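You operate a simulated robot arm through the tools that you are given. There is no shell and no other tool. Be economical: measure what you need, move in short steps, check, and stop when the job is done.

The job below is to be done with a simulated robot arm. You get a single attempt, and the scene is never put back.

JOB
Tap both rail plate dowels of grey machine five home, then lock the rail.
Fine: dowel 1 before dowel 2, by the copper mallet; mallet parked. The machine stays off.

It is judged by the outcome, as a careful person would: the job done as asked, and still so three seconds after it is handed in. It fails if anything else is knocked over, pushed out of place, dropped, spilled or broken.

ROBOT AND FRAMES
A 6-joint arm with a two-finger parallel gripper, fixed in place. Base frame: the origin is at the foot of the arm, x ahead of it, y to its left, z up. Units: cm, rad, N and s.
With the tool pointing down near the work surface it reaches from about 26 to 68 cm from the base axis. Its first joint turns from -1.152 to 1.152 rad. Payload 2.9 kg.
The tool frame sits at the grasp point between the pads (the TCP): z along the fingers, y along the line on which they close. The tips reach 3 cm beyond it. The gripper opens to 11 cm. The fingers are 2 cm wide and 1 cm thick; the gripper's body (4.8 by 11.2 cm) begins 5.5 cm behind the TCP.
Orientation is that of the tool frame in the base frame, as a unit quaternion [w, x, y, z]. With the fingers straight down and closing along the base's y, the tool's x points along the base's -x, its y along +y and its z along -z.

CONTROLS
- The arm moves only by the tool drive_tool. Its argument "rows" is a list of rows, each a list of 6 numbers: the shift along the tool's x, y, z in cm, then the turn, a rotation vector about the tool's x, y, z in rad. In form: [[x, y, z, wx, wy, wz], ...]. A call has 1 to 20 rows; each row is the pose to reach, as a shift and turn from the pose commanded when the call began, along the tool's axes at that moment. "grip" is the opening in per cent of the stroke, from 0 (shut) to 100 (fully open), set as the call begins (left out, the last holds). A row lasts 0.2 s, in which the tool goes at most 5 cm and 0.15 rad; a call with a longer step from one row to the next is refused whole, and so is a gripper value outside its range. Where a pose cannot be reached the arm comes as near as it can. A force on the tool above 40 N (or 10 N above the force at the start of the call, whichever is more), or a blocked arm, ends the call early, and 0.2 s more pass. Each finger travels about 10.8 cm/s and halts on what it meets, pressing with about 23 N; the grip force reading is that of the motor and also rises with nothing between the fingers. The clock runs only during rows and for 0.2 s after the last one: add rows that repeat a pose to give the fingers time. The reply holds the time, the measured pose of the TCP, the force on the tool along the base axes, the opening and the grip force, in the units named above and with some noise, with the torque about the TCP (base axes, N m) and any sound that the robot's microphone picked up, and new pictures: "show" is both (left out), scene, wrist or none.
- Cameras (640 x 400 px; columns grow to the right, rows downward): "scene" is fixed at [8.17, 43.55, 138.62]; the picture's right is [-0.73, -0.69, 0.00], its down [-0.38, 0.40, -0.83] and it looks along [0.57, -0.61, -0.55] (base axes); focal length 304 px, centre (320, 200). "wrist" rides on the gripper at [7.2, 1.7, -10.3] in the tool frame; the picture's right is [-0.23, 0.97, 0.00], its down [-0.76, -0.18, -0.62] and it looks along [-0.61, -0.14, 0.78] (tool axes); focal length 222 px, centre (320, 200). There is no depth. A picture from a camera that has moved, and an enlarged one, comes with that camera's place and axes in the base frame and with its lens.
- enlarge(camera, box): a new picture of the part [left, top, right, bottom] of that camera's present view, enlarged. No time passes.
- job_done(): hands the job in; it is judged then, once.

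Go step by step. Nothing tells you positions but the pictures and the camera data: compare them with the known pose of the tool, close in by small moves and look again before you grip or let go. The budget is 120 turns and 200 pictures, counting those below and the enlarged ones. Unless the task says otherwise, let go and move clear before handing in, and close with one line.

The tools are called after ">>>" as a command line: name --pt "numbers of a row" for each row, then --argument value for the rest, lists and objects as JSON in quotes. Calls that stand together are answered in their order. drive_tool: Moves the arm, as the interface text tells. Its arguments: {"type":"object","properties":{"rows":{"type":"array"},"grip":{"type":"number"},"show":{"type":"string","enum":["both","scene","wrist","none"]}},"required":["rows"]} The other tools are called the same way: enlarge (camera, box) takes an enlarged picture of a part of a camera's view; job_done () hands the job in.

At the start:

```text
clock: 0.0
ee_pos: [45.34, -7.06, 121.01]
orientation: [0.0, -0.001, 1.0, 0.0]
ft_force: [-0.1, 0.2, 0.3]
torque: [-0.03, 0.02, 0.05]
opening: 10.98
grip_force: 0.0
```

scene: 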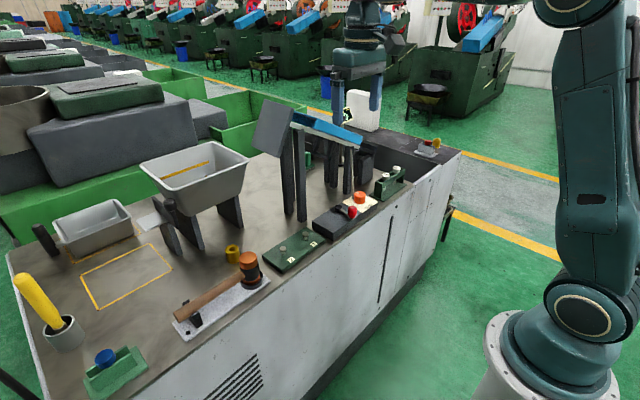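
wrist: 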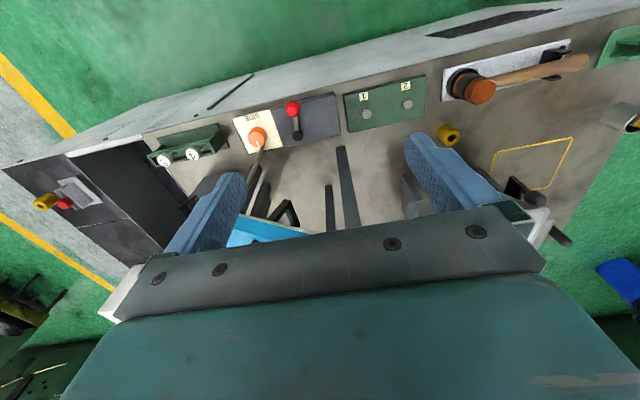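

I see a machine bench with a green plate holding two dowels (1, 2), a mallet on a white rest, a red-knob lever and an orange button. I'll look closer before moving.

>>> enlarge --camera "scene" --box '[240, 170, 400, 270]'

>>> enlarge --camera "scene" --box '[150, 230, 310, 350]'

>>> enlarge --camera "wrist" --box '[220, 60, 460, 210]'

>>> enlarge --camera "wrist" --box '[420, 20, 640, 160]'

```text
4.00 times, centred on (320, 220) of scene
camera zoom: at [8.17, 43.55, 138.62], right [-0.73, -0.69, 0.0], down [-0.38, 0.4, -0.83], along [0.57, -0.61, -0.55], focal length 1214 px, centre (320, 120)
```

zoom: 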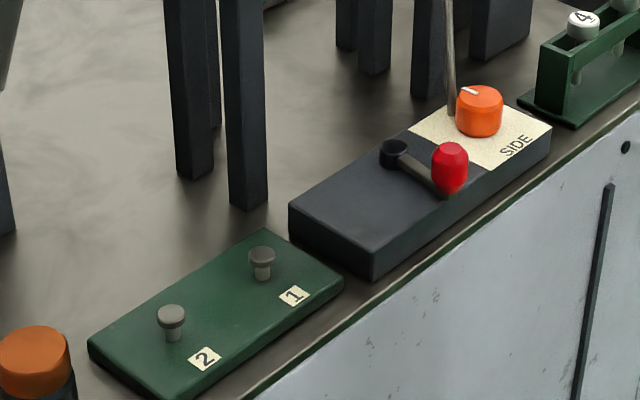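

```text
3.33 times, centred on (230, 290) of scene
camera zoom: at [8.17, 43.55, 138.62], right [-0.73, -0.69, 0.0], down [-0.38, 0.4, -0.83], along [0.57, -0.61, -0.55], focal length 1012 px, centre (620, -100)
```

zoom: 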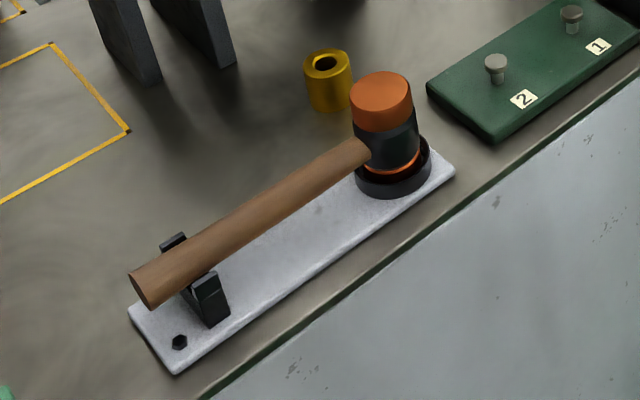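

```text
2.67 times, centred on (340, 135) of wrist
camera zoom: at [38.2, -5.36, 131.41], right [0.23, 0.97, 0.0], down [0.76, -0.18, 0.62], along [0.61, -0.14, -0.78], focal length 592 px, centre (267, 373)
```

zoom: 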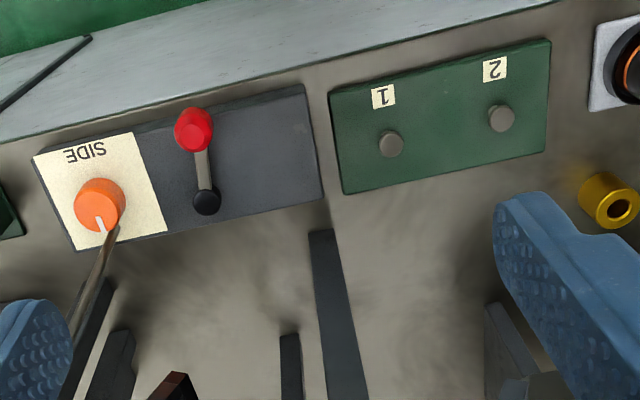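

```text
2.86 times, centred on (530, 90) of wrist
camera zoom: at [38.2, -5.36, 131.41], right [0.23, 0.97, 0.0], down [0.76, -0.18, 0.62], along [0.61, -0.14, -0.78], focal length 635 px, centre (-280, 514)
```

zoom: 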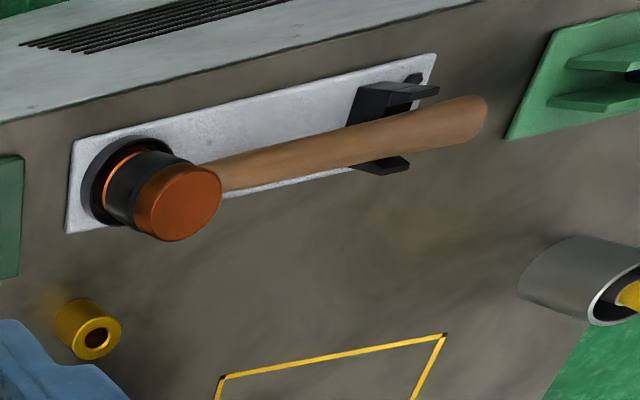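

I need to identify the lock and the machine's switches, so I'll look at the remaining controls.

>>> enlarge --camera "scene" --box '[250, 90, 410, 190]'

>>> enlarge --camera "scene" --box '[310, 120, 470, 220]'

>>> enlarge --camera "wrist" --box '[20, 100, 340, 260]'

>>> enlarge --camera "scene" --box '[0, 200, 240, 400]'

```text
4.00 times, centred on (330, 140) of scene
camera zoom: at [8.17, 43.55, 138.62], right [-0.73, -0.69, 0.0], down [-0.38, 0.4, -0.83], along [0.57, -0.61, -0.55], focal length 1214 px, centre (280, 440)
```

zoom: 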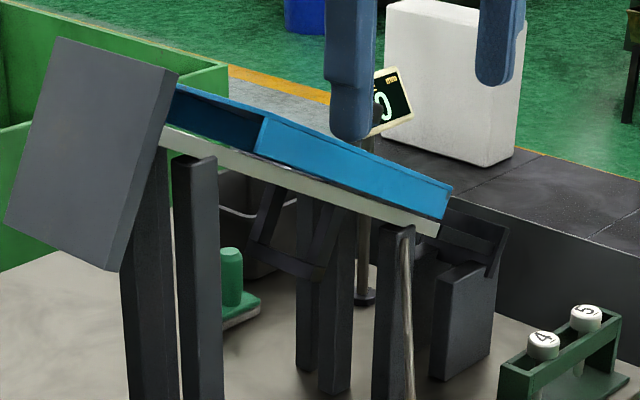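

```text
4.00 times, centred on (390, 170) of scene
camera zoom: at [8.17, 43.55, 138.62], right [-0.73, -0.69, 0.0], down [-0.38, 0.4, -0.83], along [0.57, -0.61, -0.55], focal length 1214 px, centre (40, 320)
```

zoom: 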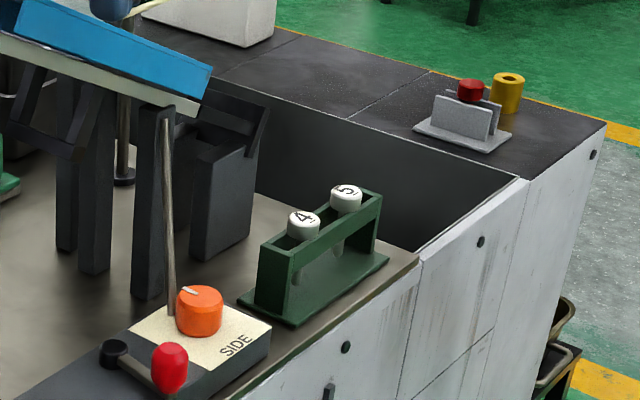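

```text
2.00 times, centred on (180, 180) of wrist
camera zoom: at [38.2, -5.36, 131.41], right [0.23, 0.97, 0.0], down [0.76, -0.18, 0.62], along [0.61, -0.14, -0.78], focal length 444 px, centre (600, 240)
```

zoom: 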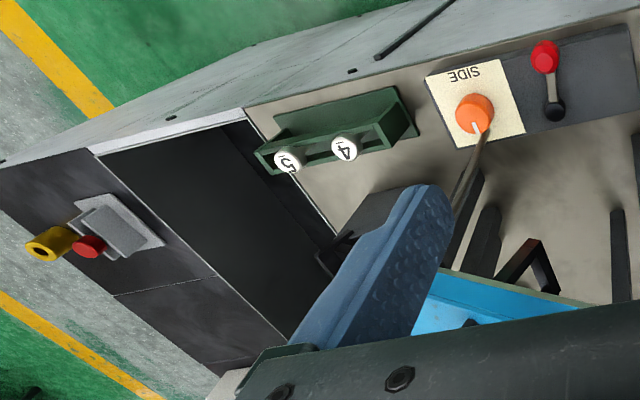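

```text
2.00 times, centred on (120, 300) of scene
camera zoom: at [8.17, 43.55, 138.62], right [-0.73, -0.69, 0.0], down [-0.38, 0.4, -0.83], along [0.57, -0.61, -0.55], focal length 607 px, centre (720, 0)
```

zoom: 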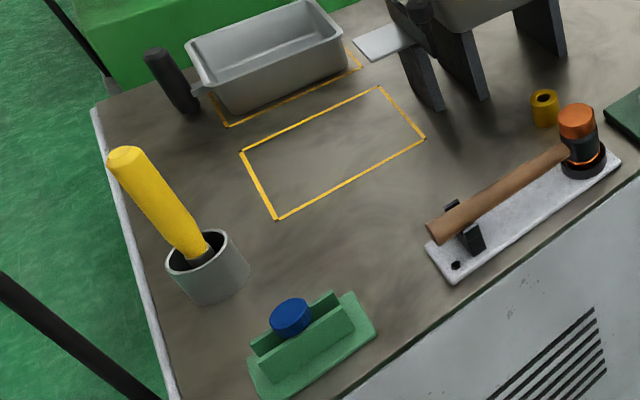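

Dowel heads are near (53.8, 0.4, 87) and (53.6, 8.5, 87). The mallet head is near (53, 19, 91.6) and its handle runs along +y to about (52.7, 36, 88.4). The red lever on the dark box should be the rail lock. I'll turn the tool and move high above the handle.

>>> drive_tool --pt "-0.7 3 0 0 0 0.143" --pt "-1.4 6 0 0 0 0.286" --pt "-2.1 9 0 0 0 0.428" --pt "-2.8 12 0 0 0 0.571" --pt "-3.5 15 0 0 0 0.714" --pt "-4.2 18 0 0 0 0.857" --pt "-4.9 21 0 0 0 1.0" --pt "-5.6 24 0 0 0 1.142" --pt "-6.3 27 0 0 0 1.285" --pt "-7 30 0 0 0 1.428" --pt "-7.6 33 0 0 0 1.5708"

```text
clock: 2.4
ee_pos: [52.66, 25.89, 120.79]
orientation: [0.001, 0.707, 0.707, 0.0]
ft_force: [-0.5, -0.2, -0.8]
torque: [0.03, -0.04, 0.0]
opening: 11.03
grip_force: 0.1
out of reach, approached as far as the arm can: row 11
camera wrist: at [54.47, 33.07, 131.22], right [0.97, -0.23, 0.0], down [-0.18, -0.76, 0.62], along [-0.14, -0.61, -0.78], focal length 222 px, centre (320, 200)
```

scene: 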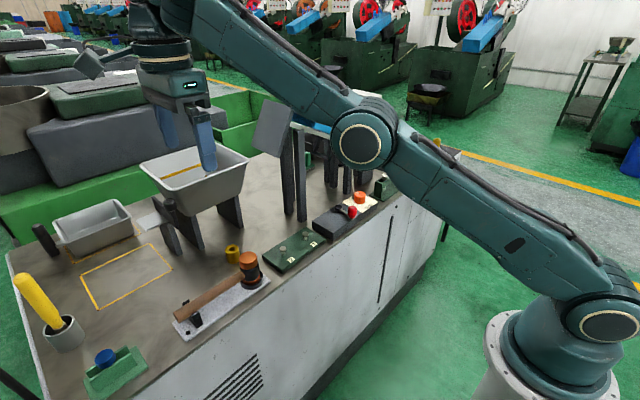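
wrist: 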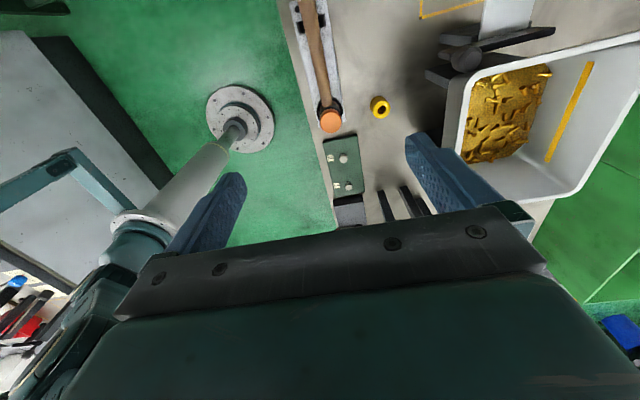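

The handle lies at about x 53.5. I'll lower above it with a half-closed gripper and look again.

>>> drive_tool --pt "0 0.2 4" --pt "0.2 0.5 8" --pt "0.4 0.5 12" --pt "0.5 0.5 16" --pt "0.5 0.5 20" --pt "0.5 0.5 24" --grip 55

```text
refused: a row must be a list of 6 entries
```

I'm resending the same descent above the handle with complete rows.

>>> drive_tool --pt "0 0.2 4 0 0 0" --pt "0.2 0.5 8 0 0 0" --pt "0.4 0.5 12 0 0 0" --pt "0.5 0.5 16 0 0 0" --pt "0.5 0.5 20 0 0 0" --pt "0.5 0.5 24 0 0 0" --grip 55

```text
clock: 3.8
ee_pos: [53.25, 26.27, 96.63]
orientation: [0.0, 0.707, 0.707, 0.0]
ft_force: [-0.2, 0.2, -0.4]
torque: [0.01, 0.01, 0.02]
opening: 6.04
grip_force: 0.0
camera wrist: at [55.0, 33.46, 107.14], right [0.97, -0.23, 0.0], down [-0.18, -0.76, 0.62], along [-0.14, -0.61, -0.78], focal length 222 px, centre (320, 200)
```

scene: 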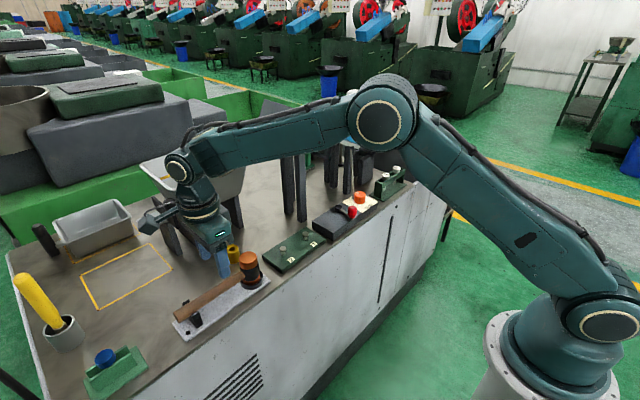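
wrist: 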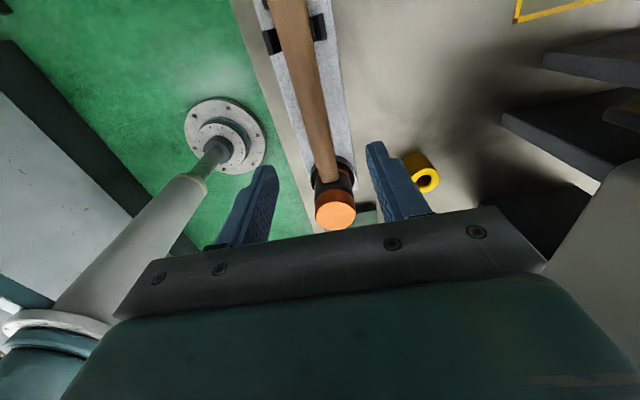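

The fingers straddle the handle, centred at about x 53.3. I'll go down to handle height without gripping yet.

>>> drive_tool --pt "0 0 3 0 0 0" --pt "0 0 6 0 0 0" --pt "0 0 7 0 0 0" --pt "0 0 7.8 0 0 0"

>>> enlarge --camera "scene" --box '[150, 200, 310, 340]'

```text
clock: 4.8
ee_pos: [53.21, 26.38, 88.89]
orientation: [0.0, 0.707, 0.707, 0.0]
ft_force: [0.1, 0.2, -0.6]
torque: [-0.01, 0.0, 0.01]
opening: 6.06
grip_force: 0.0
camera wrist: at [55.0, 33.56, 99.34], right [0.97, -0.23, 0.0], down [-0.18, -0.76, 0.62], along [-0.14, -0.61, -0.78], focal length 222 px, centre (320, 200)
```

scene: 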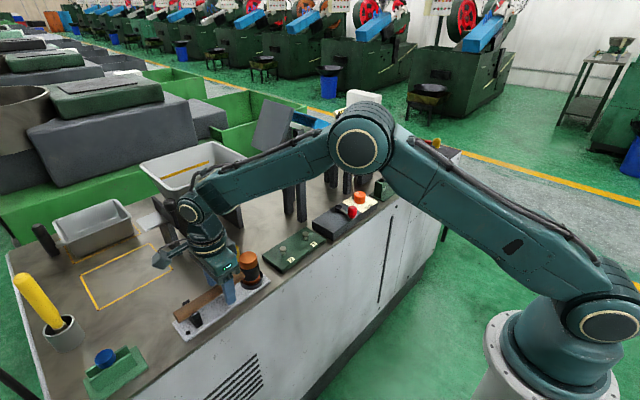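
wrist: 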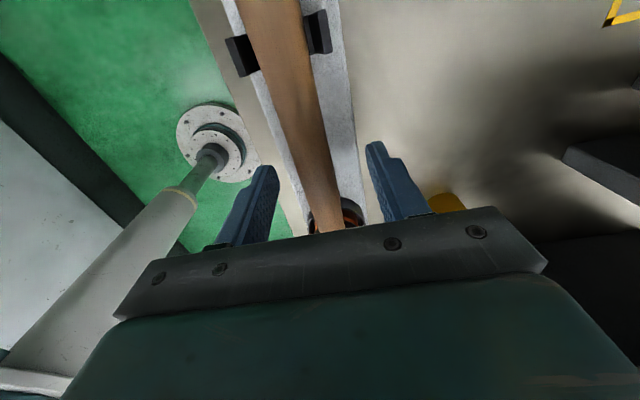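

```text
2.86 times, centred on (230, 270) of scene
camera zoom: at [8.18, 43.55, 138.62], right [-0.73, -0.69, 0.0], down [-0.38, 0.4, -0.83], along [0.57, -0.61, -0.55], focal length 868 px, centre (577, 0)
```

zoom: 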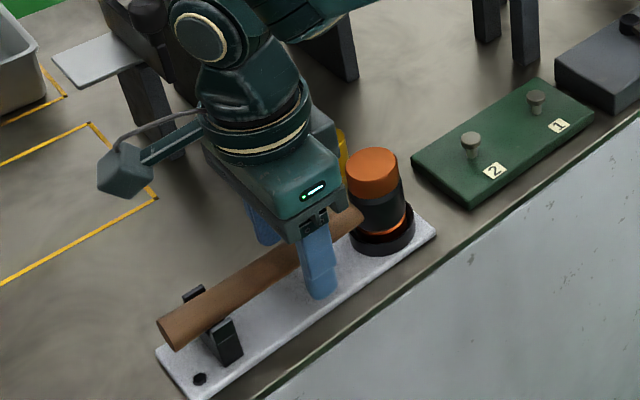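

Fingers are level with the handle and it is centred. I'll close on it.

>>> drive_tool --pt "0 0.1 0 0 0 0" --pt "0 0.1 0 0 0 0" --pt "0 0.1 0 0 0 0" --pt "0 0.1 0 0 0 0" --grip 0 --show "none"

>>> drive_tool --pt "0 0 -1 0 0 0" --pt "0 0 -2 0 0 0" --pt "0 0 -4 0 0 0" --pt "0 0 -4 0 0 0"

>>> enlarge --camera "scene" --box '[150, 200, 310, 340]'

```text
clock: 5.8
ee_pos: [53.19, 26.35, 88.96]
orientation: [0.0, 0.707, 0.708, 0.0]
ft_force: [-0.8, 0.6, -0.4]
torque: [0.06, 0.0, -0.05]
opening: 2.25
grip_force: 22.9
```

```text
clock: 6.8
ee_pos: [53.27, 26.32, 93.13]
orientation: [0.0, 0.707, 0.707, 0.001]
ft_force: [-0.4, -0.3, -3.6]
torque: [0.18, 0.0, -0.02]
opening: 2.22
grip_force: 22.8
camera wrist: at [55.11, 33.6, 103.52], right [0.97, -0.23, 0.0], down [-0.18, -0.76, 0.62], along [-0.14, -0.61, -0.78], focal length 222 px, centre (320, 200)
```

scene: 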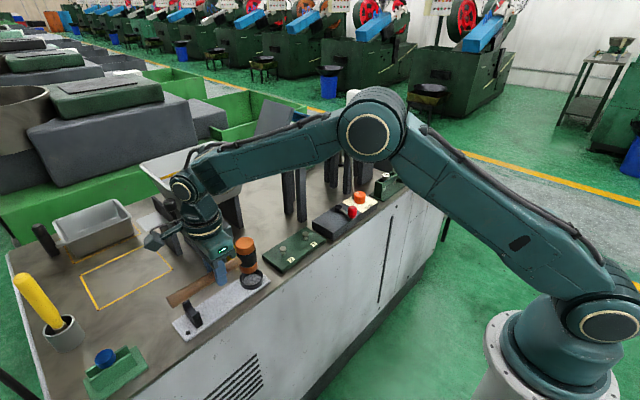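
wrist: 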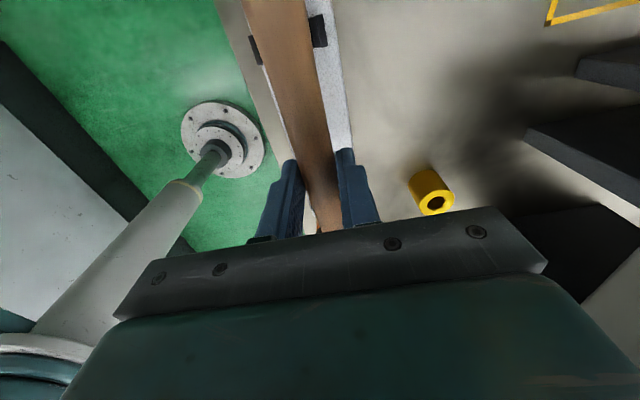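

```text
2.86 times, centred on (230, 270) of scene
camera zoom: at [8.18, 43.56, 138.62], right [-0.73, -0.69, 0.0], down [-0.38, 0.4, -0.83], along [0.57, -0.61, -0.55], focal length 868 px, centre (577, 0)
```

zoom: 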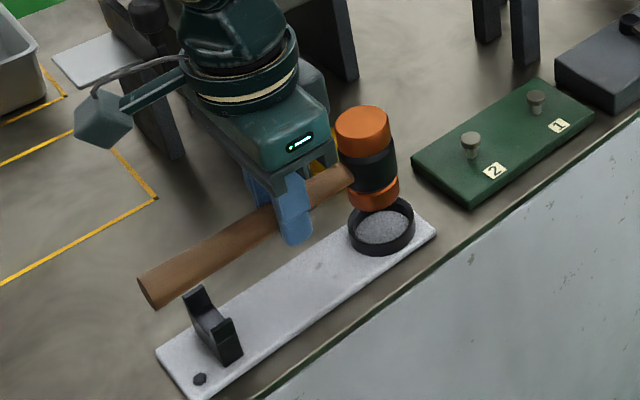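

The mallet is lifted cleanly and level. I'll raise it, yaw it about 45° so the hand stays away from the rail chute, and bring the head high over dowel 1.

>>> drive_tool --pt "0 0 -3 0 0 0" --pt "0 0 -6 0 0 0" --pt "-3 -0.8 -6 0 0 -0.13" --pt "-6 -1.6 -6 0 0 -0.26" --pt "-9 -2.4 -6 0 0 -0.39" --pt "-12 -3.2 -6 0 0 -0.52" --pt "-15 -4 -6 0 0 -0.65" --pt "-18 -4.8 -6 0 0 -0.785" --pt "-20.6 -4.8 -6 0 0 -0.785" --pt "-20.6 -4.8 -6 0 0 -0.785"

>>> enlarge --camera "scene" --box '[210, 150, 370, 270]'

```text
clock: 9.0
ee_pos: [48.51, 5.8, 98.94]
orientation: [0.0, 0.383, 0.924, 0.0]
ft_force: [-0.2, 0.1, -4.1]
torque: [0.13, 0.16, -0.01]
opening: 2.28
grip_force: 23.0
camera wrist: at [44.68, 12.05, 109.48], right [0.85, 0.53, 0.0], down [0.41, -0.66, 0.62], along [0.33, -0.53, -0.78], focal length 222 px, centre (320, 200)
```

scene: 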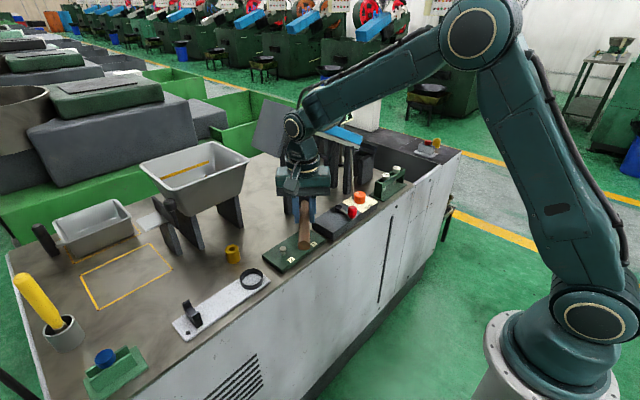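
wrist: 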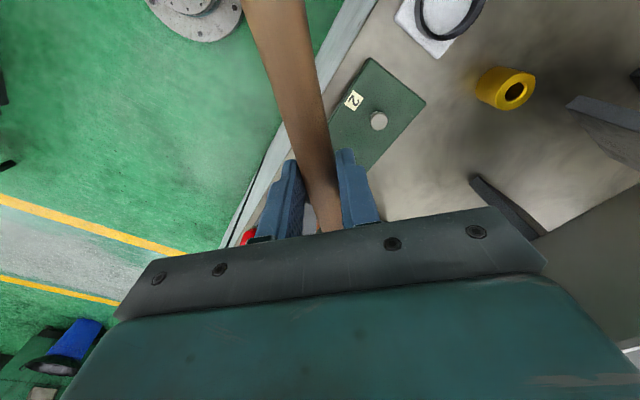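

```text
3.33 times, centred on (290, 210) of scene
camera zoom: at [8.18, 43.55, 138.62], right [-0.73, -0.69, 0.0], down [-0.38, 0.4, -0.83], along [0.57, -0.61, -0.55], focal length 1012 px, centre (420, 167)
```

zoom: 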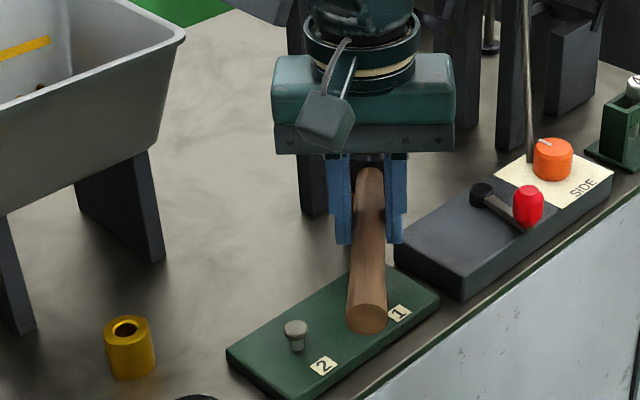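

The head should be over dowel 1, going by the geometry (dowel 2 re-measured at 53.7, 8.55). I'll come down close, then give a short tap and back off.

>>> drive_tool --pt "0 0 2 0 0 0" --pt "0 0 3.5 0 0 0" --pt "0 0 3.5 0 0 0"

>>> enlarge --camera "scene" --box '[250, 170, 350, 260]'

```text
clock: 9.8
ee_pos: [48.53, 5.83, 95.59]
orientation: [0.0, 0.383, 0.924, 0.0]
ft_force: [-0.3, 0.5, -3.6]
torque: [0.19, 0.17, 0.03]
opening: 2.25
grip_force: 23.2
camera wrist: at [44.69, 12.06, 105.91], right [0.85, 0.53, 0.0], down [0.41, -0.66, 0.62], along [0.33, -0.53, -0.78], focal length 222 px, centre (320, 200)
```

scene: 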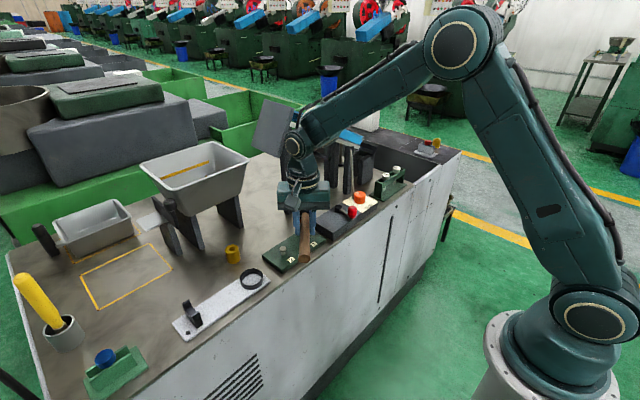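
wrist: 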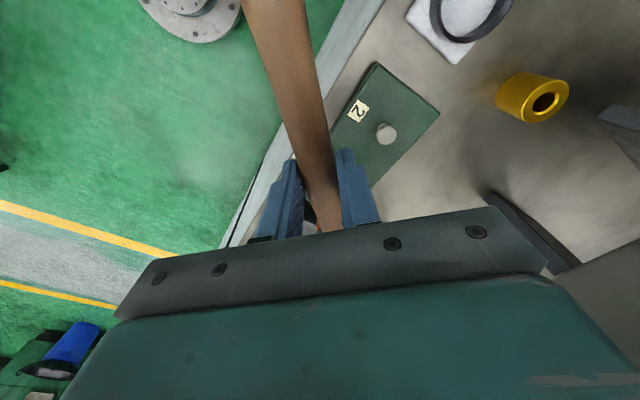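

```text
4.44 times, centred on (300, 215) of scene
camera zoom: at [8.18, 43.55, 138.62], right [-0.73, -0.69, 0.0], down [-0.38, 0.4, -0.83], along [0.57, -0.61, -0.55], focal length 1349 px, centre (409, 133)
```

zoom: 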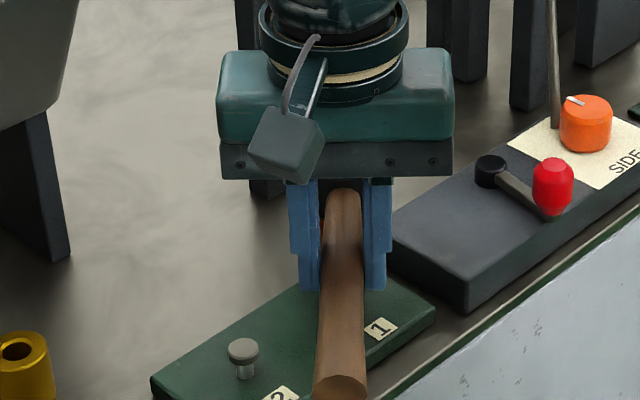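

I'm giving the first tap on dowel 1.

>>> drive_tool --pt "0 0 3 0 0 0" --pt "0 0 0 0 0 0" --show "none"

```text
clock: 10.4
ee_pos: [48.52, 5.81, 95.59]
orientation: [0.001, 0.383, 0.924, 0.0]
ft_force: [0.0, 0.6, -3.1]
torque: [0.15, 0.15, 0.0]
opening: 2.23
grip_force: 23.0
```

There was no contact or sound. I'll tap again a bit deeper.

>>> drive_tool --pt "0 0 2 0 0 0" --pt "0 0 4.2 0 0 0" --pt "0 0 1 0 0 0" --show "none"

```text
clock: 11.2
ee_pos: [48.47, 5.62, 94.54]
orientation: [0.0, 0.382, 0.924, 0.0]
ft_force: [0.4, -0.1, -4.1]
torque: [0.17, 0.18, 0.0]
opening: 2.23
grip_force: 23.0
```

Still no contact was felt. I'll lift and yaw partway back so the scene camera can see both the head and the dowel.

>>> drive_tool --pt "0 0 -3 0 0 0" --pt "-0.2 1 -4 0 0 0.13" --pt "-0.4 2 -4 0 0 0.26" --pt "-0.57 2.97 -4 0 0 0.39" --pt "-0.57 2.97 -4 0 0 0.39"

>>> enlarge --camera "scene" --box '[250, 170, 350, 260]'

```text
clock: 12.4
ee_pos: [50.99, 7.36, 98.5]
orientation: [0.0, 0.556, 0.831, 0.0]
ft_force: [0.4, -0.5, -3.5]
torque: [0.22, 0.09, 0.02]
opening: 2.28
grip_force: 22.8
camera wrist: at [49.88, 14.73, 108.91], right [0.99, 0.16, 0.0], down [0.13, -0.77, 0.62], along [0.1, -0.61, -0.78], focal length 222 px, centre (320, 200)
```

scene: 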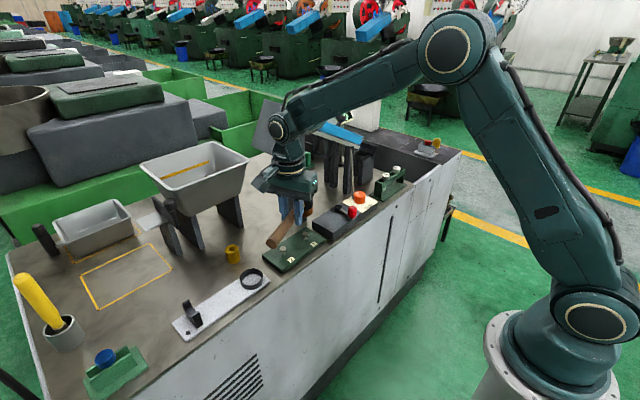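
wrist: 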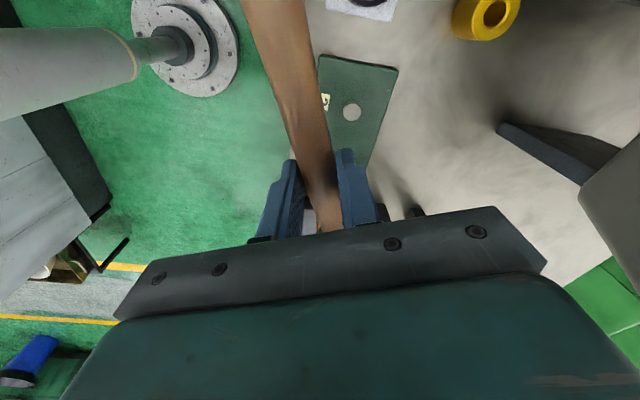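

```text
4.44 times, centred on (300, 215) of scene
camera zoom: at [8.18, 43.55, 138.62], right [-0.73, -0.69, 0.0], down [-0.38, 0.4, -0.83], along [0.57, -0.61, -0.55], focal length 1349 px, centre (409, 133)
```

zoom: 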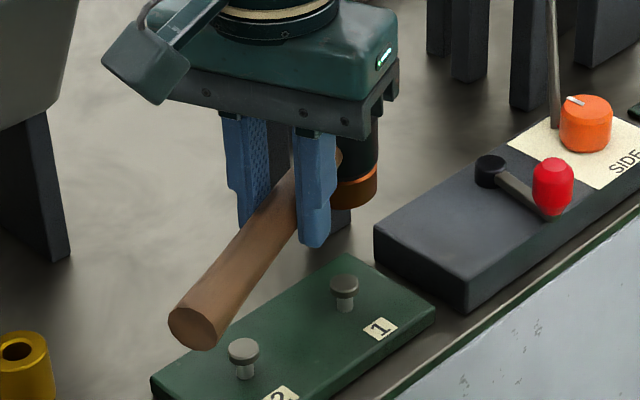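

Both dowels are still proud. The mallet's lower face is about 5.3 cm below the TCP and slightly past dowel 1, so I'll shift it about 0.6 cm in +y and strike deeper.

>>> drive_tool --pt "0.48 0.41 0 0 0 0" --pt "0.48 0.41 2 0 0 0" --pt "0.48 0.41 4 0 0 0" --pt "0.48 0.41 4 0 0 0" --show "scene"

>>> enlarge --camera "scene" --box '[260, 180, 340, 250]'

```text
clock: 13.4
ee_pos: [51.11, 8.01, 94.57]
orientation: [0.0, 0.555, 0.832, -0.001]
ft_force: [-0.4, -0.3, -3.7]
torque: [0.19, 0.07, 0.02]
opening: 2.24
grip_force: 23.3
```

scene: 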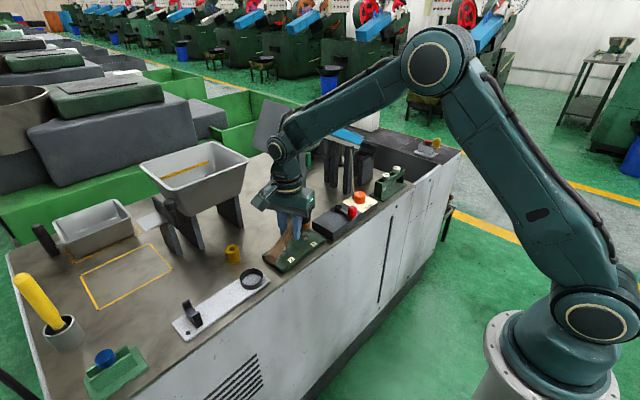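

```text
5.71 times, centred on (300, 215) of scene
camera zoom: at [8.18, 43.55, 138.62], right [-0.73, -0.69, 0.0], down [-0.38, 0.4, -0.83], along [0.57, -0.61, -0.55], focal length 1735 px, centre (434, 114)
```

zoom: 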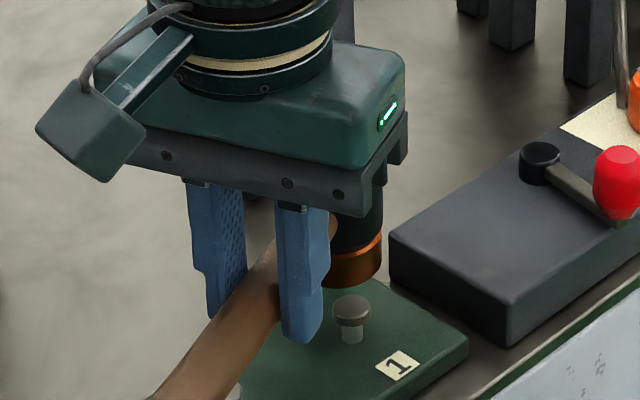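

The head is lined up over dowel 1 with a gap of about 1.7 cm. I'll strike.

>>> drive_tool --pt "0 0 2.6 0 0 0" --pt "0 0 2.6 0 0 0" --pt "0 0 0 0 0 0" --show "none"

>>> enlarge --camera "scene" --box '[260, 180, 340, 250]'

```text
clock: 14.2
ee_pos: [51.1, 8.08, 94.56]
orientation: [0.0, 0.555, 0.832, 0.001]
ft_force: [-0.5, 0.2, -3.7]
torque: [0.18, 0.05, 0.01]
opening: 2.26
grip_force: 23.5
```

```text
5.71 times, centred on (300, 215) of scene
camera zoom: at [8.18, 43.55, 138.62], right [-0.73, -0.69, 0.0], down [-0.38, 0.4, -0.83], along [0.57, -0.61, -0.55], focal length 1735 px, centre (434, 114)
```

zoom: 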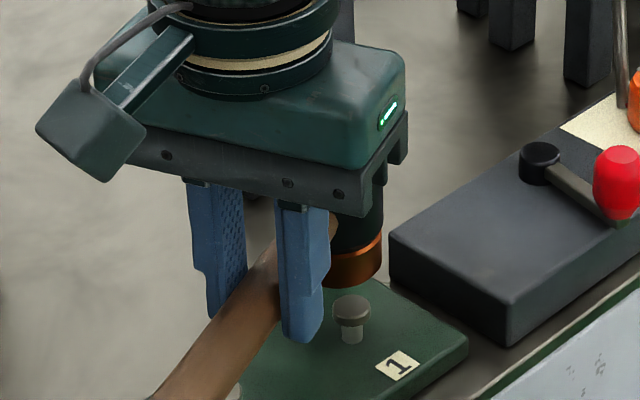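

No change yet. I'll lower to that depth and hold there to see the remaining gap.

>>> drive_tool --pt "0 0 1.5 0 0 0" --pt "0 0 2.4 0 0 0" --pt "0 0 2.4 0 0 0" --show "none"

>>> enlarge --camera "scene" --box '[260, 180, 340, 250]'

```text
clock: 15.0
ee_pos: [51.28, 8.06, 92.12]
orientation: [0.001, 0.554, 0.832, 0.0]
ft_force: [-0.1, -0.3, -3.8]
torque: [0.19, 0.1, -0.01]
opening: 2.25
grip_force: 23.0
```

```text
5.71 times, centred on (300, 215) of scene
camera zoom: at [8.18, 43.55, 138.62], right [-0.73, -0.69, 0.0], down [-0.38, 0.4, -0.83], along [0.57, -0.61, -0.55], focal length 1735 px, centre (434, 114)
```

zoom: 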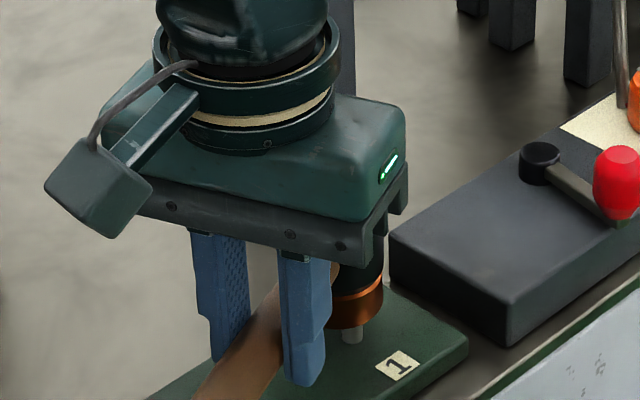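

The mallet face is just above the dowel head. I'll raise it a little and strike through that level.

>>> drive_tool --pt "0 0 -2 0 0 0" --pt "0 0 -2 0 0 0" --pt "0 0 0.8 0 0 0" --pt "0 0 0.8 0 0 0" --pt "0 0 -2 0 0 0" --pt "0 0 -2 0 0 0" --show "none"

>>> enlarge --camera "scene" --box '[260, 180, 340, 250]'

```text
clock: 16.4
ee_pos: [51.27, 8.15, 94.01]
orientation: [0.0, 0.555, 0.832, 0.0]
ft_force: [-0.2, 0.5, -4.8]
torque: [0.2, 0.04, -0.01]
opening: 2.25
grip_force: 22.9
```

```text
5.71 times, centred on (300, 215) of scene
camera zoom: at [8.18, 43.55, 138.62], right [-0.73, -0.69, 0.0], down [-0.38, 0.4, -0.83], along [0.57, -0.61, -0.55], focal length 1735 px, centre (434, 114)
```

zoom: 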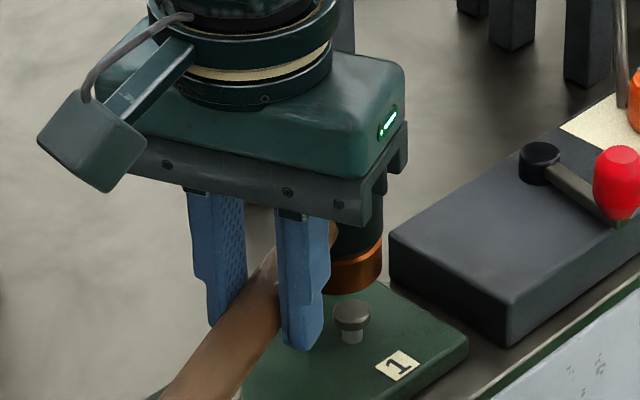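

Dowel 1 went down slightly, so contact is made. I'll keep tapping a little deeper and faster.

>>> drive_tool --pt "0 0 3.5 0 0 0" --pt "0 0 3.5 0 0 0" --pt "0 0 0 0 0 0" --pt "0 0 0 0 0 0" --show "none"

>>> enlarge --camera "scene" --box '[260, 180, 340, 250]'

```text
clock: 17.4
ee_pos: [51.21, 8.11, 94.13]
orientation: [-0.001, 0.555, 0.832, 0.001]
ft_force: [0.4, -0.6, -3.5]
torque: [0.22, 0.08, 0.0]
opening: 2.23
grip_force: 23.2
```

```text
5.71 times, centred on (300, 215) of scene
camera zoom: at [8.18, 43.55, 138.62], right [-0.73, -0.69, 0.0], down [-0.38, 0.4, -0.83], along [0.57, -0.61, -0.55], focal length 1735 px, centre (434, 114)
```

zoom: 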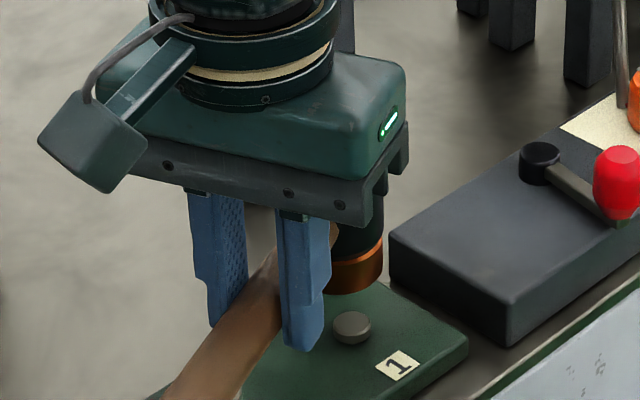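

Dowel 1 now looks nearly seated. One more slightly deeper tap will confirm it against the stop.

>>> drive_tool --pt "0 0 3.8 0 0 0" --pt "0 0 3.8 0 0 0" --show "none"

>>> drive_tool --pt "0 0 -3 0 0 0" --pt "0 0 -3.5 0 0 0" --pt "0 0 -3.5 0 0 0" --show "none"

>>> enlarge --camera "scene" --box '[260, 180, 340, 250]'

```text
clock: 18.0
ee_pos: [51.2, 8.04, 90.28]
orientation: [0.0, 0.555, 0.832, 0.0]
ft_force: [-0.4, -0.1, -4.0]
torque: [0.21, 0.05, -0.01]
opening: 2.25
grip_force: 22.6
```

```text
clock: 18.8
ee_pos: [51.06, 8.02, 93.82]
orientation: [0.0, 0.555, 0.832, 0.001]
ft_force: [0.1, 0.6, -4.4]
torque: [0.21, 0.05, 0.02]
opening: 2.23
grip_force: 23.4
```

```text
5.71 times, centred on (300, 215) of scene
camera zoom: at [8.18, 43.55, 138.62], right [-0.73, -0.69, 0.0], down [-0.38, 0.4, -0.83], along [0.57, -0.61, -0.55], focal length 1735 px, centre (434, 114)
```

zoom: 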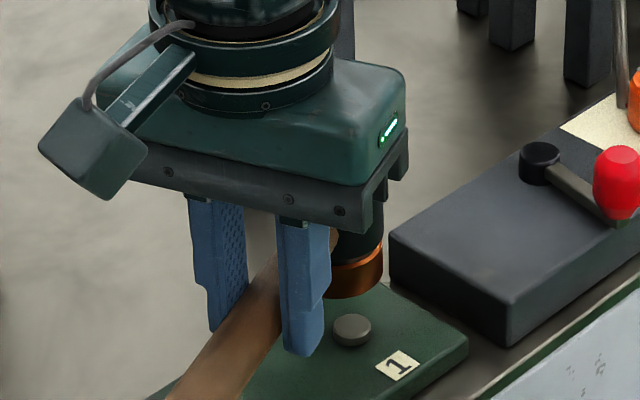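

I'll zoom in closely to check how far dowel 1's head is from the plate.

>>> enlarge --camera "scene" --box '[290, 226, 322, 246]'

```text
16.00 times, centred on (306, 236) of scene
camera zoom: at [8.18, 43.55, 138.62], right [-0.73, -0.69, 0.0], down [-0.38, 0.4, -0.83], along [0.57, -0.61, -0.55], focal length 4858 px, centre (544, -376)
```

zoom: 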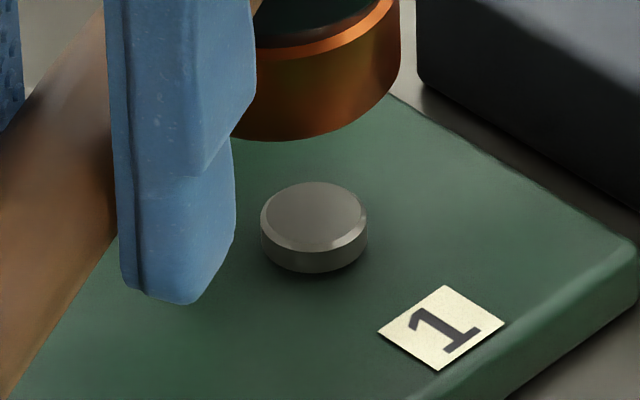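

There's just a thin shadow under the head. I'll tap once more, slightly deeper, and watch the force for the stop.

>>> drive_tool --pt "0 0 2 0 0 0" --pt "0 0 4.1 0 0 0" --pt "0 0 4.1 0 0 0" --show "none"

>>> enlarge --camera "scene" --box '[270, 200, 334, 240]'

```text
clock: 19.6
ee_pos: [51.25, 8.11, 89.81]
orientation: [0.001, 0.554, 0.832, 0.001]
ft_force: [-2.1, 4.8, 8.5]
torque: [-0.5, -0.2, -0.05]
opening: 2.26
grip_force: 23.2
```

```text
10.00 times, centred on (302, 220) of scene
camera zoom: at [8.15, 43.56, 138.62], right [-0.73, -0.69, 0.0], down [-0.38, 0.4, -0.83], along [0.57, -0.61, -0.55], focal length 3036 px, centre (500, 0)
```

zoom: 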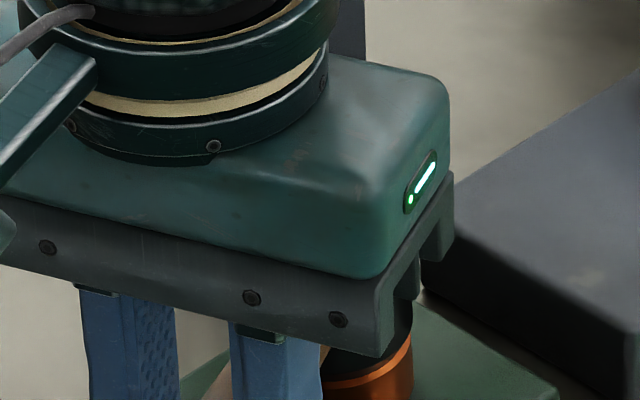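

The force rose, so dowel 1 is against its stop. I'll lift and carry the mallet over dowel 2, with a bit more yaw to keep the fingers clear of the mallet ring.

>>> drive_tool --pt "0 0 -3 0 0 0" --pt "0 0 -6 0 0 0" --pt "2.5 0.6 -6 0 0 -0.1" --pt "5 1.1 -6 0 0 -0.2" --pt "7 1.61 -6 0 0 -0.2" --pt "7 1.61 -5 0 0 -0.2" --pt "7 1.61 -5 0 0 -0.2"

>>> enlarge --camera "scene" --box '[235, 190, 335, 270]'

```text
clock: 21.2
ee_pos: [49.92, 15.11, 94.85]
orientation: [0.0, 0.468, 0.884, 0.0]
ft_force: [-0.1, -0.6, -3.9]
torque: [0.2, 0.11, -0.01]
opening: 2.25
grip_force: 22.5
camera wrist: at [47.34, 22.07, 105.15], right [0.93, 0.36, 0.0], down [0.28, -0.73, 0.62], along [0.22, -0.58, -0.78], focal length 222 px, centre (320, 200)
```

scene: 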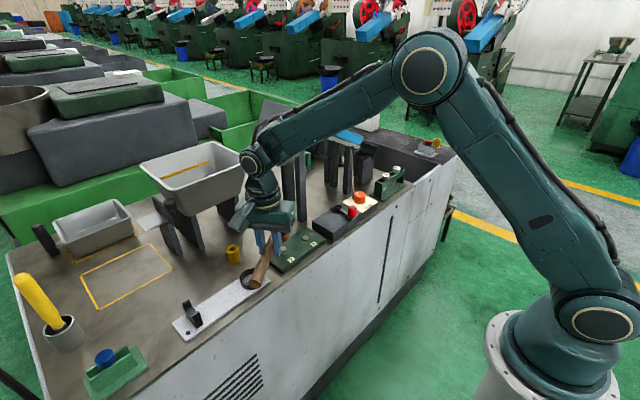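
wrist: 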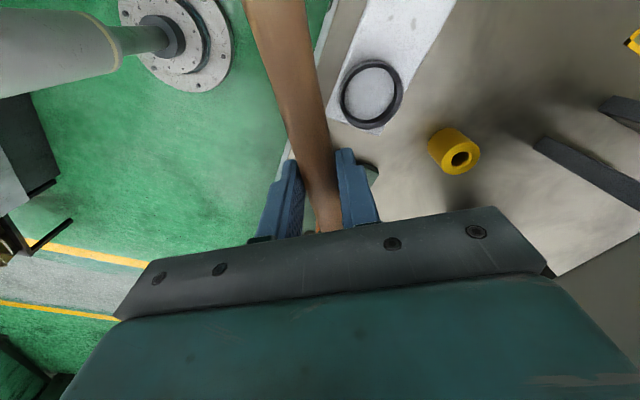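

```text
5.00 times, centred on (285, 230) of scene
camera zoom: at [8.18, 43.56, 138.62], right [-0.73, -0.69, 0.0], down [-0.38, 0.4, -0.83], along [0.57, -0.61, -0.55], focal length 1518 px, centre (495, 50)
```

zoom: 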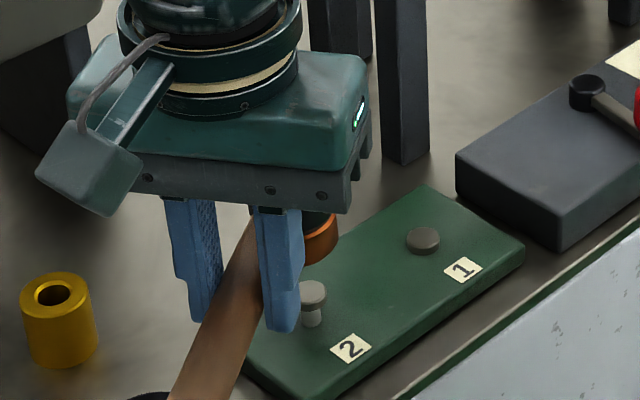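

Dowel 1 is seated and the head is over dowel 2, about 0.6 cm off along the jaw line. I'll correct that and tap in stages.

>>> drive_tool --pt "-0.1 -0.55 0 0 0 0" --pt "-0.1 -0.55 1.5 0 0 0" --pt "-0.1 -0.55 3.8 0 0 0" --pt "-0.1 -0.55 3.8 0 0 0" --pt "-0.1 -0.55 1.5 0 0 0" --pt "-0.1 -0.55 1.5 0 0 0" --show "none"

>>> enlarge --camera "scene" --box '[235, 190, 335, 270]'

```text
clock: 22.6
ee_pos: [49.66, 14.77, 93.34]
orientation: [0.0, 0.469, 0.883, 0.0]
ft_force: [0.4, 0.5, -3.8]
torque: [0.17, 0.11, 0.02]
opening: 2.24
grip_force: 22.5
```

```text
5.00 times, centred on (285, 230) of scene
camera zoom: at [8.18, 43.56, 138.62], right [-0.73, -0.69, 0.0], down [-0.38, 0.4, -0.83], along [0.57, -0.61, -0.55], focal length 1518 px, centre (495, 50)
```

zoom: 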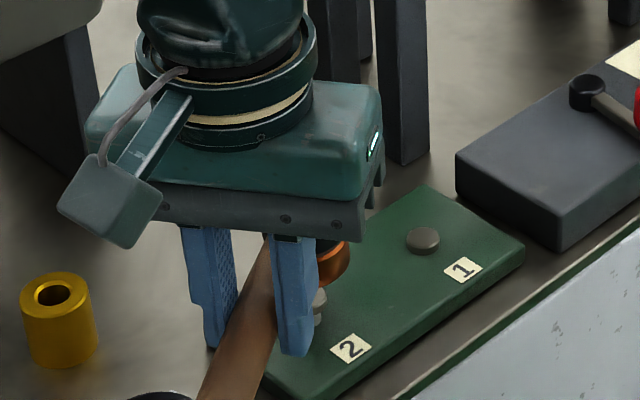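

I'll tap deeper now, towards the same home height as dowel 1.

>>> drive_tool --pt "0 0 0.3 0 0 0" --pt "0 0 3.0 0 0 0" --pt "0 0 3.0 0 0 0" --pt "0 0 0 0 0 0" --pt "0 0 0 0 0 0" --show "none"

>>> drive_tool --pt "0 0 0.8 0 0 0" --pt "0 0 3.5 0 0 0" --pt "0 0 3.5 0 0 0" --show "none"

>>> enlarge --camera "scene" --box '[235, 190, 335, 270]'

```text
clock: 23.8
ee_pos: [49.64, 14.79, 93.23]
orientation: [0.0, 0.468, 0.883, 0.0]
ft_force: [-0.4, 0.3, -4.2]
torque: [0.21, 0.14, 0.0]
opening: 2.23
grip_force: 23.0
```

```text
clock: 24.6
ee_pos: [49.34, 14.79, 89.86]
orientation: [0.0, 0.469, 0.883, 0.0]
ft_force: [-0.9, 0.3, -1.8]
torque: [0.08, 0.06, -0.04]
opening: 2.23
grip_force: 23.4
```

```text
5.00 times, centred on (285, 230) of scene
camera zoom: at [8.18, 43.55, 138.62], right [-0.73, -0.69, 0.0], down [-0.38, 0.4, -0.83], along [0.57, -0.61, -0.55], focal length 1518 px, centre (495, 50)
```

zoom: 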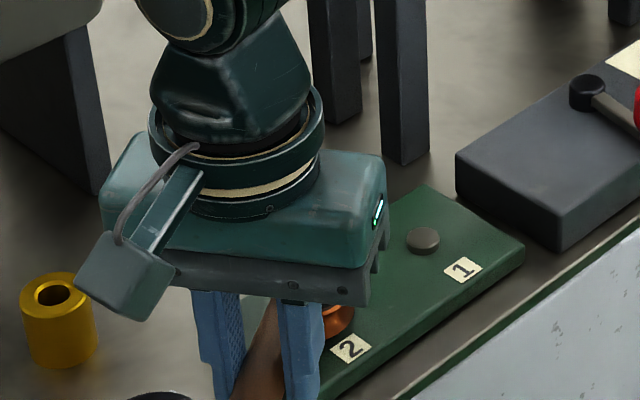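

There's a light contact load at home height. One more tap slightly deeper will make sure.

>>> drive_tool --pt "0 0 -2.5 0 0 0" --pt "0 0 -2.5 0 0 0" --pt "0 0 0.25 0 0 0" --pt "0 0 0.25 0 0 0" --show "none"

>>> drive_tool --pt "0 0 -3 0 0 0" --pt "0 0 -7 0 0 0" --pt "3 0 -9 0 0 0.1" --pt "6 0 -9 0 0 0.2" --pt "9 0 -9 0 0 0.3" --pt "9 0 -9 0 0 0.3"

>>> enlarge --camera "scene" --box '[260, 210, 324, 250]'

```text
clock: 25.6
ee_pos: [49.54, 14.79, 89.54]
orientation: [0.0, 0.469, 0.883, 0.0]
ft_force: [-4.1, 1.5, 10.0]
torque: [-0.49, -0.28, -0.12]
opening: 2.26
grip_force: 22.8
```

```text
clock: 27.0
ee_pos: [44.35, 22.09, 98.55]
orientation: [0.001, 0.596, 0.803, 0.0]
ft_force: [-0.2, 0.6, -2.9]
torque: [0.24, 0.03, 0.02]
opening: 2.24
grip_force: 23.4
camera wrist: at [44.11, 29.55, 108.88], right [1.0, 0.06, 0.0], down [0.05, -0.78, 0.62], along [0.04, -0.62, -0.78], focal length 222 px, centre (320, 200)
```

scene: 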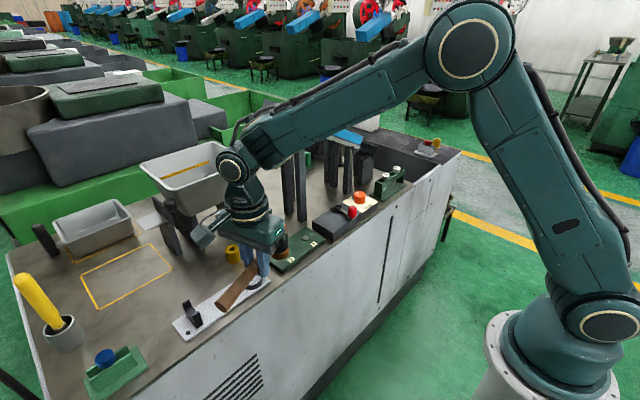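
wrist: 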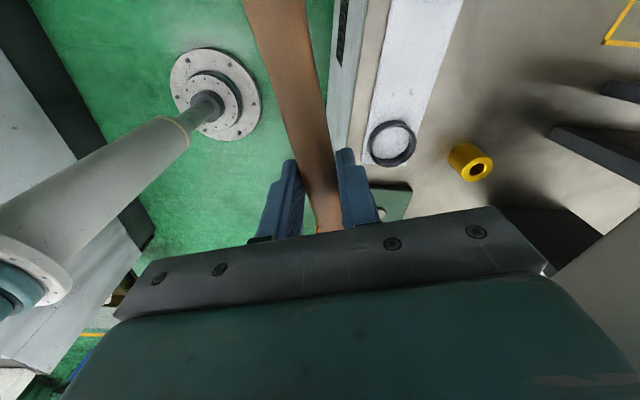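

```text
10.00 times, centred on (292, 230) of scene
camera zoom: at [8.18, 43.56, 138.62], right [-0.73, -0.69, 0.0], down [-0.38, 0.4, -0.83], along [0.57, -0.61, -0.55], focal length 3036 px, centre (600, -100)
```

zoom: 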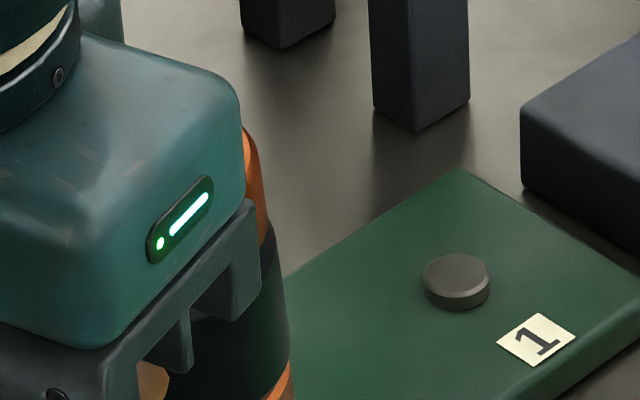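

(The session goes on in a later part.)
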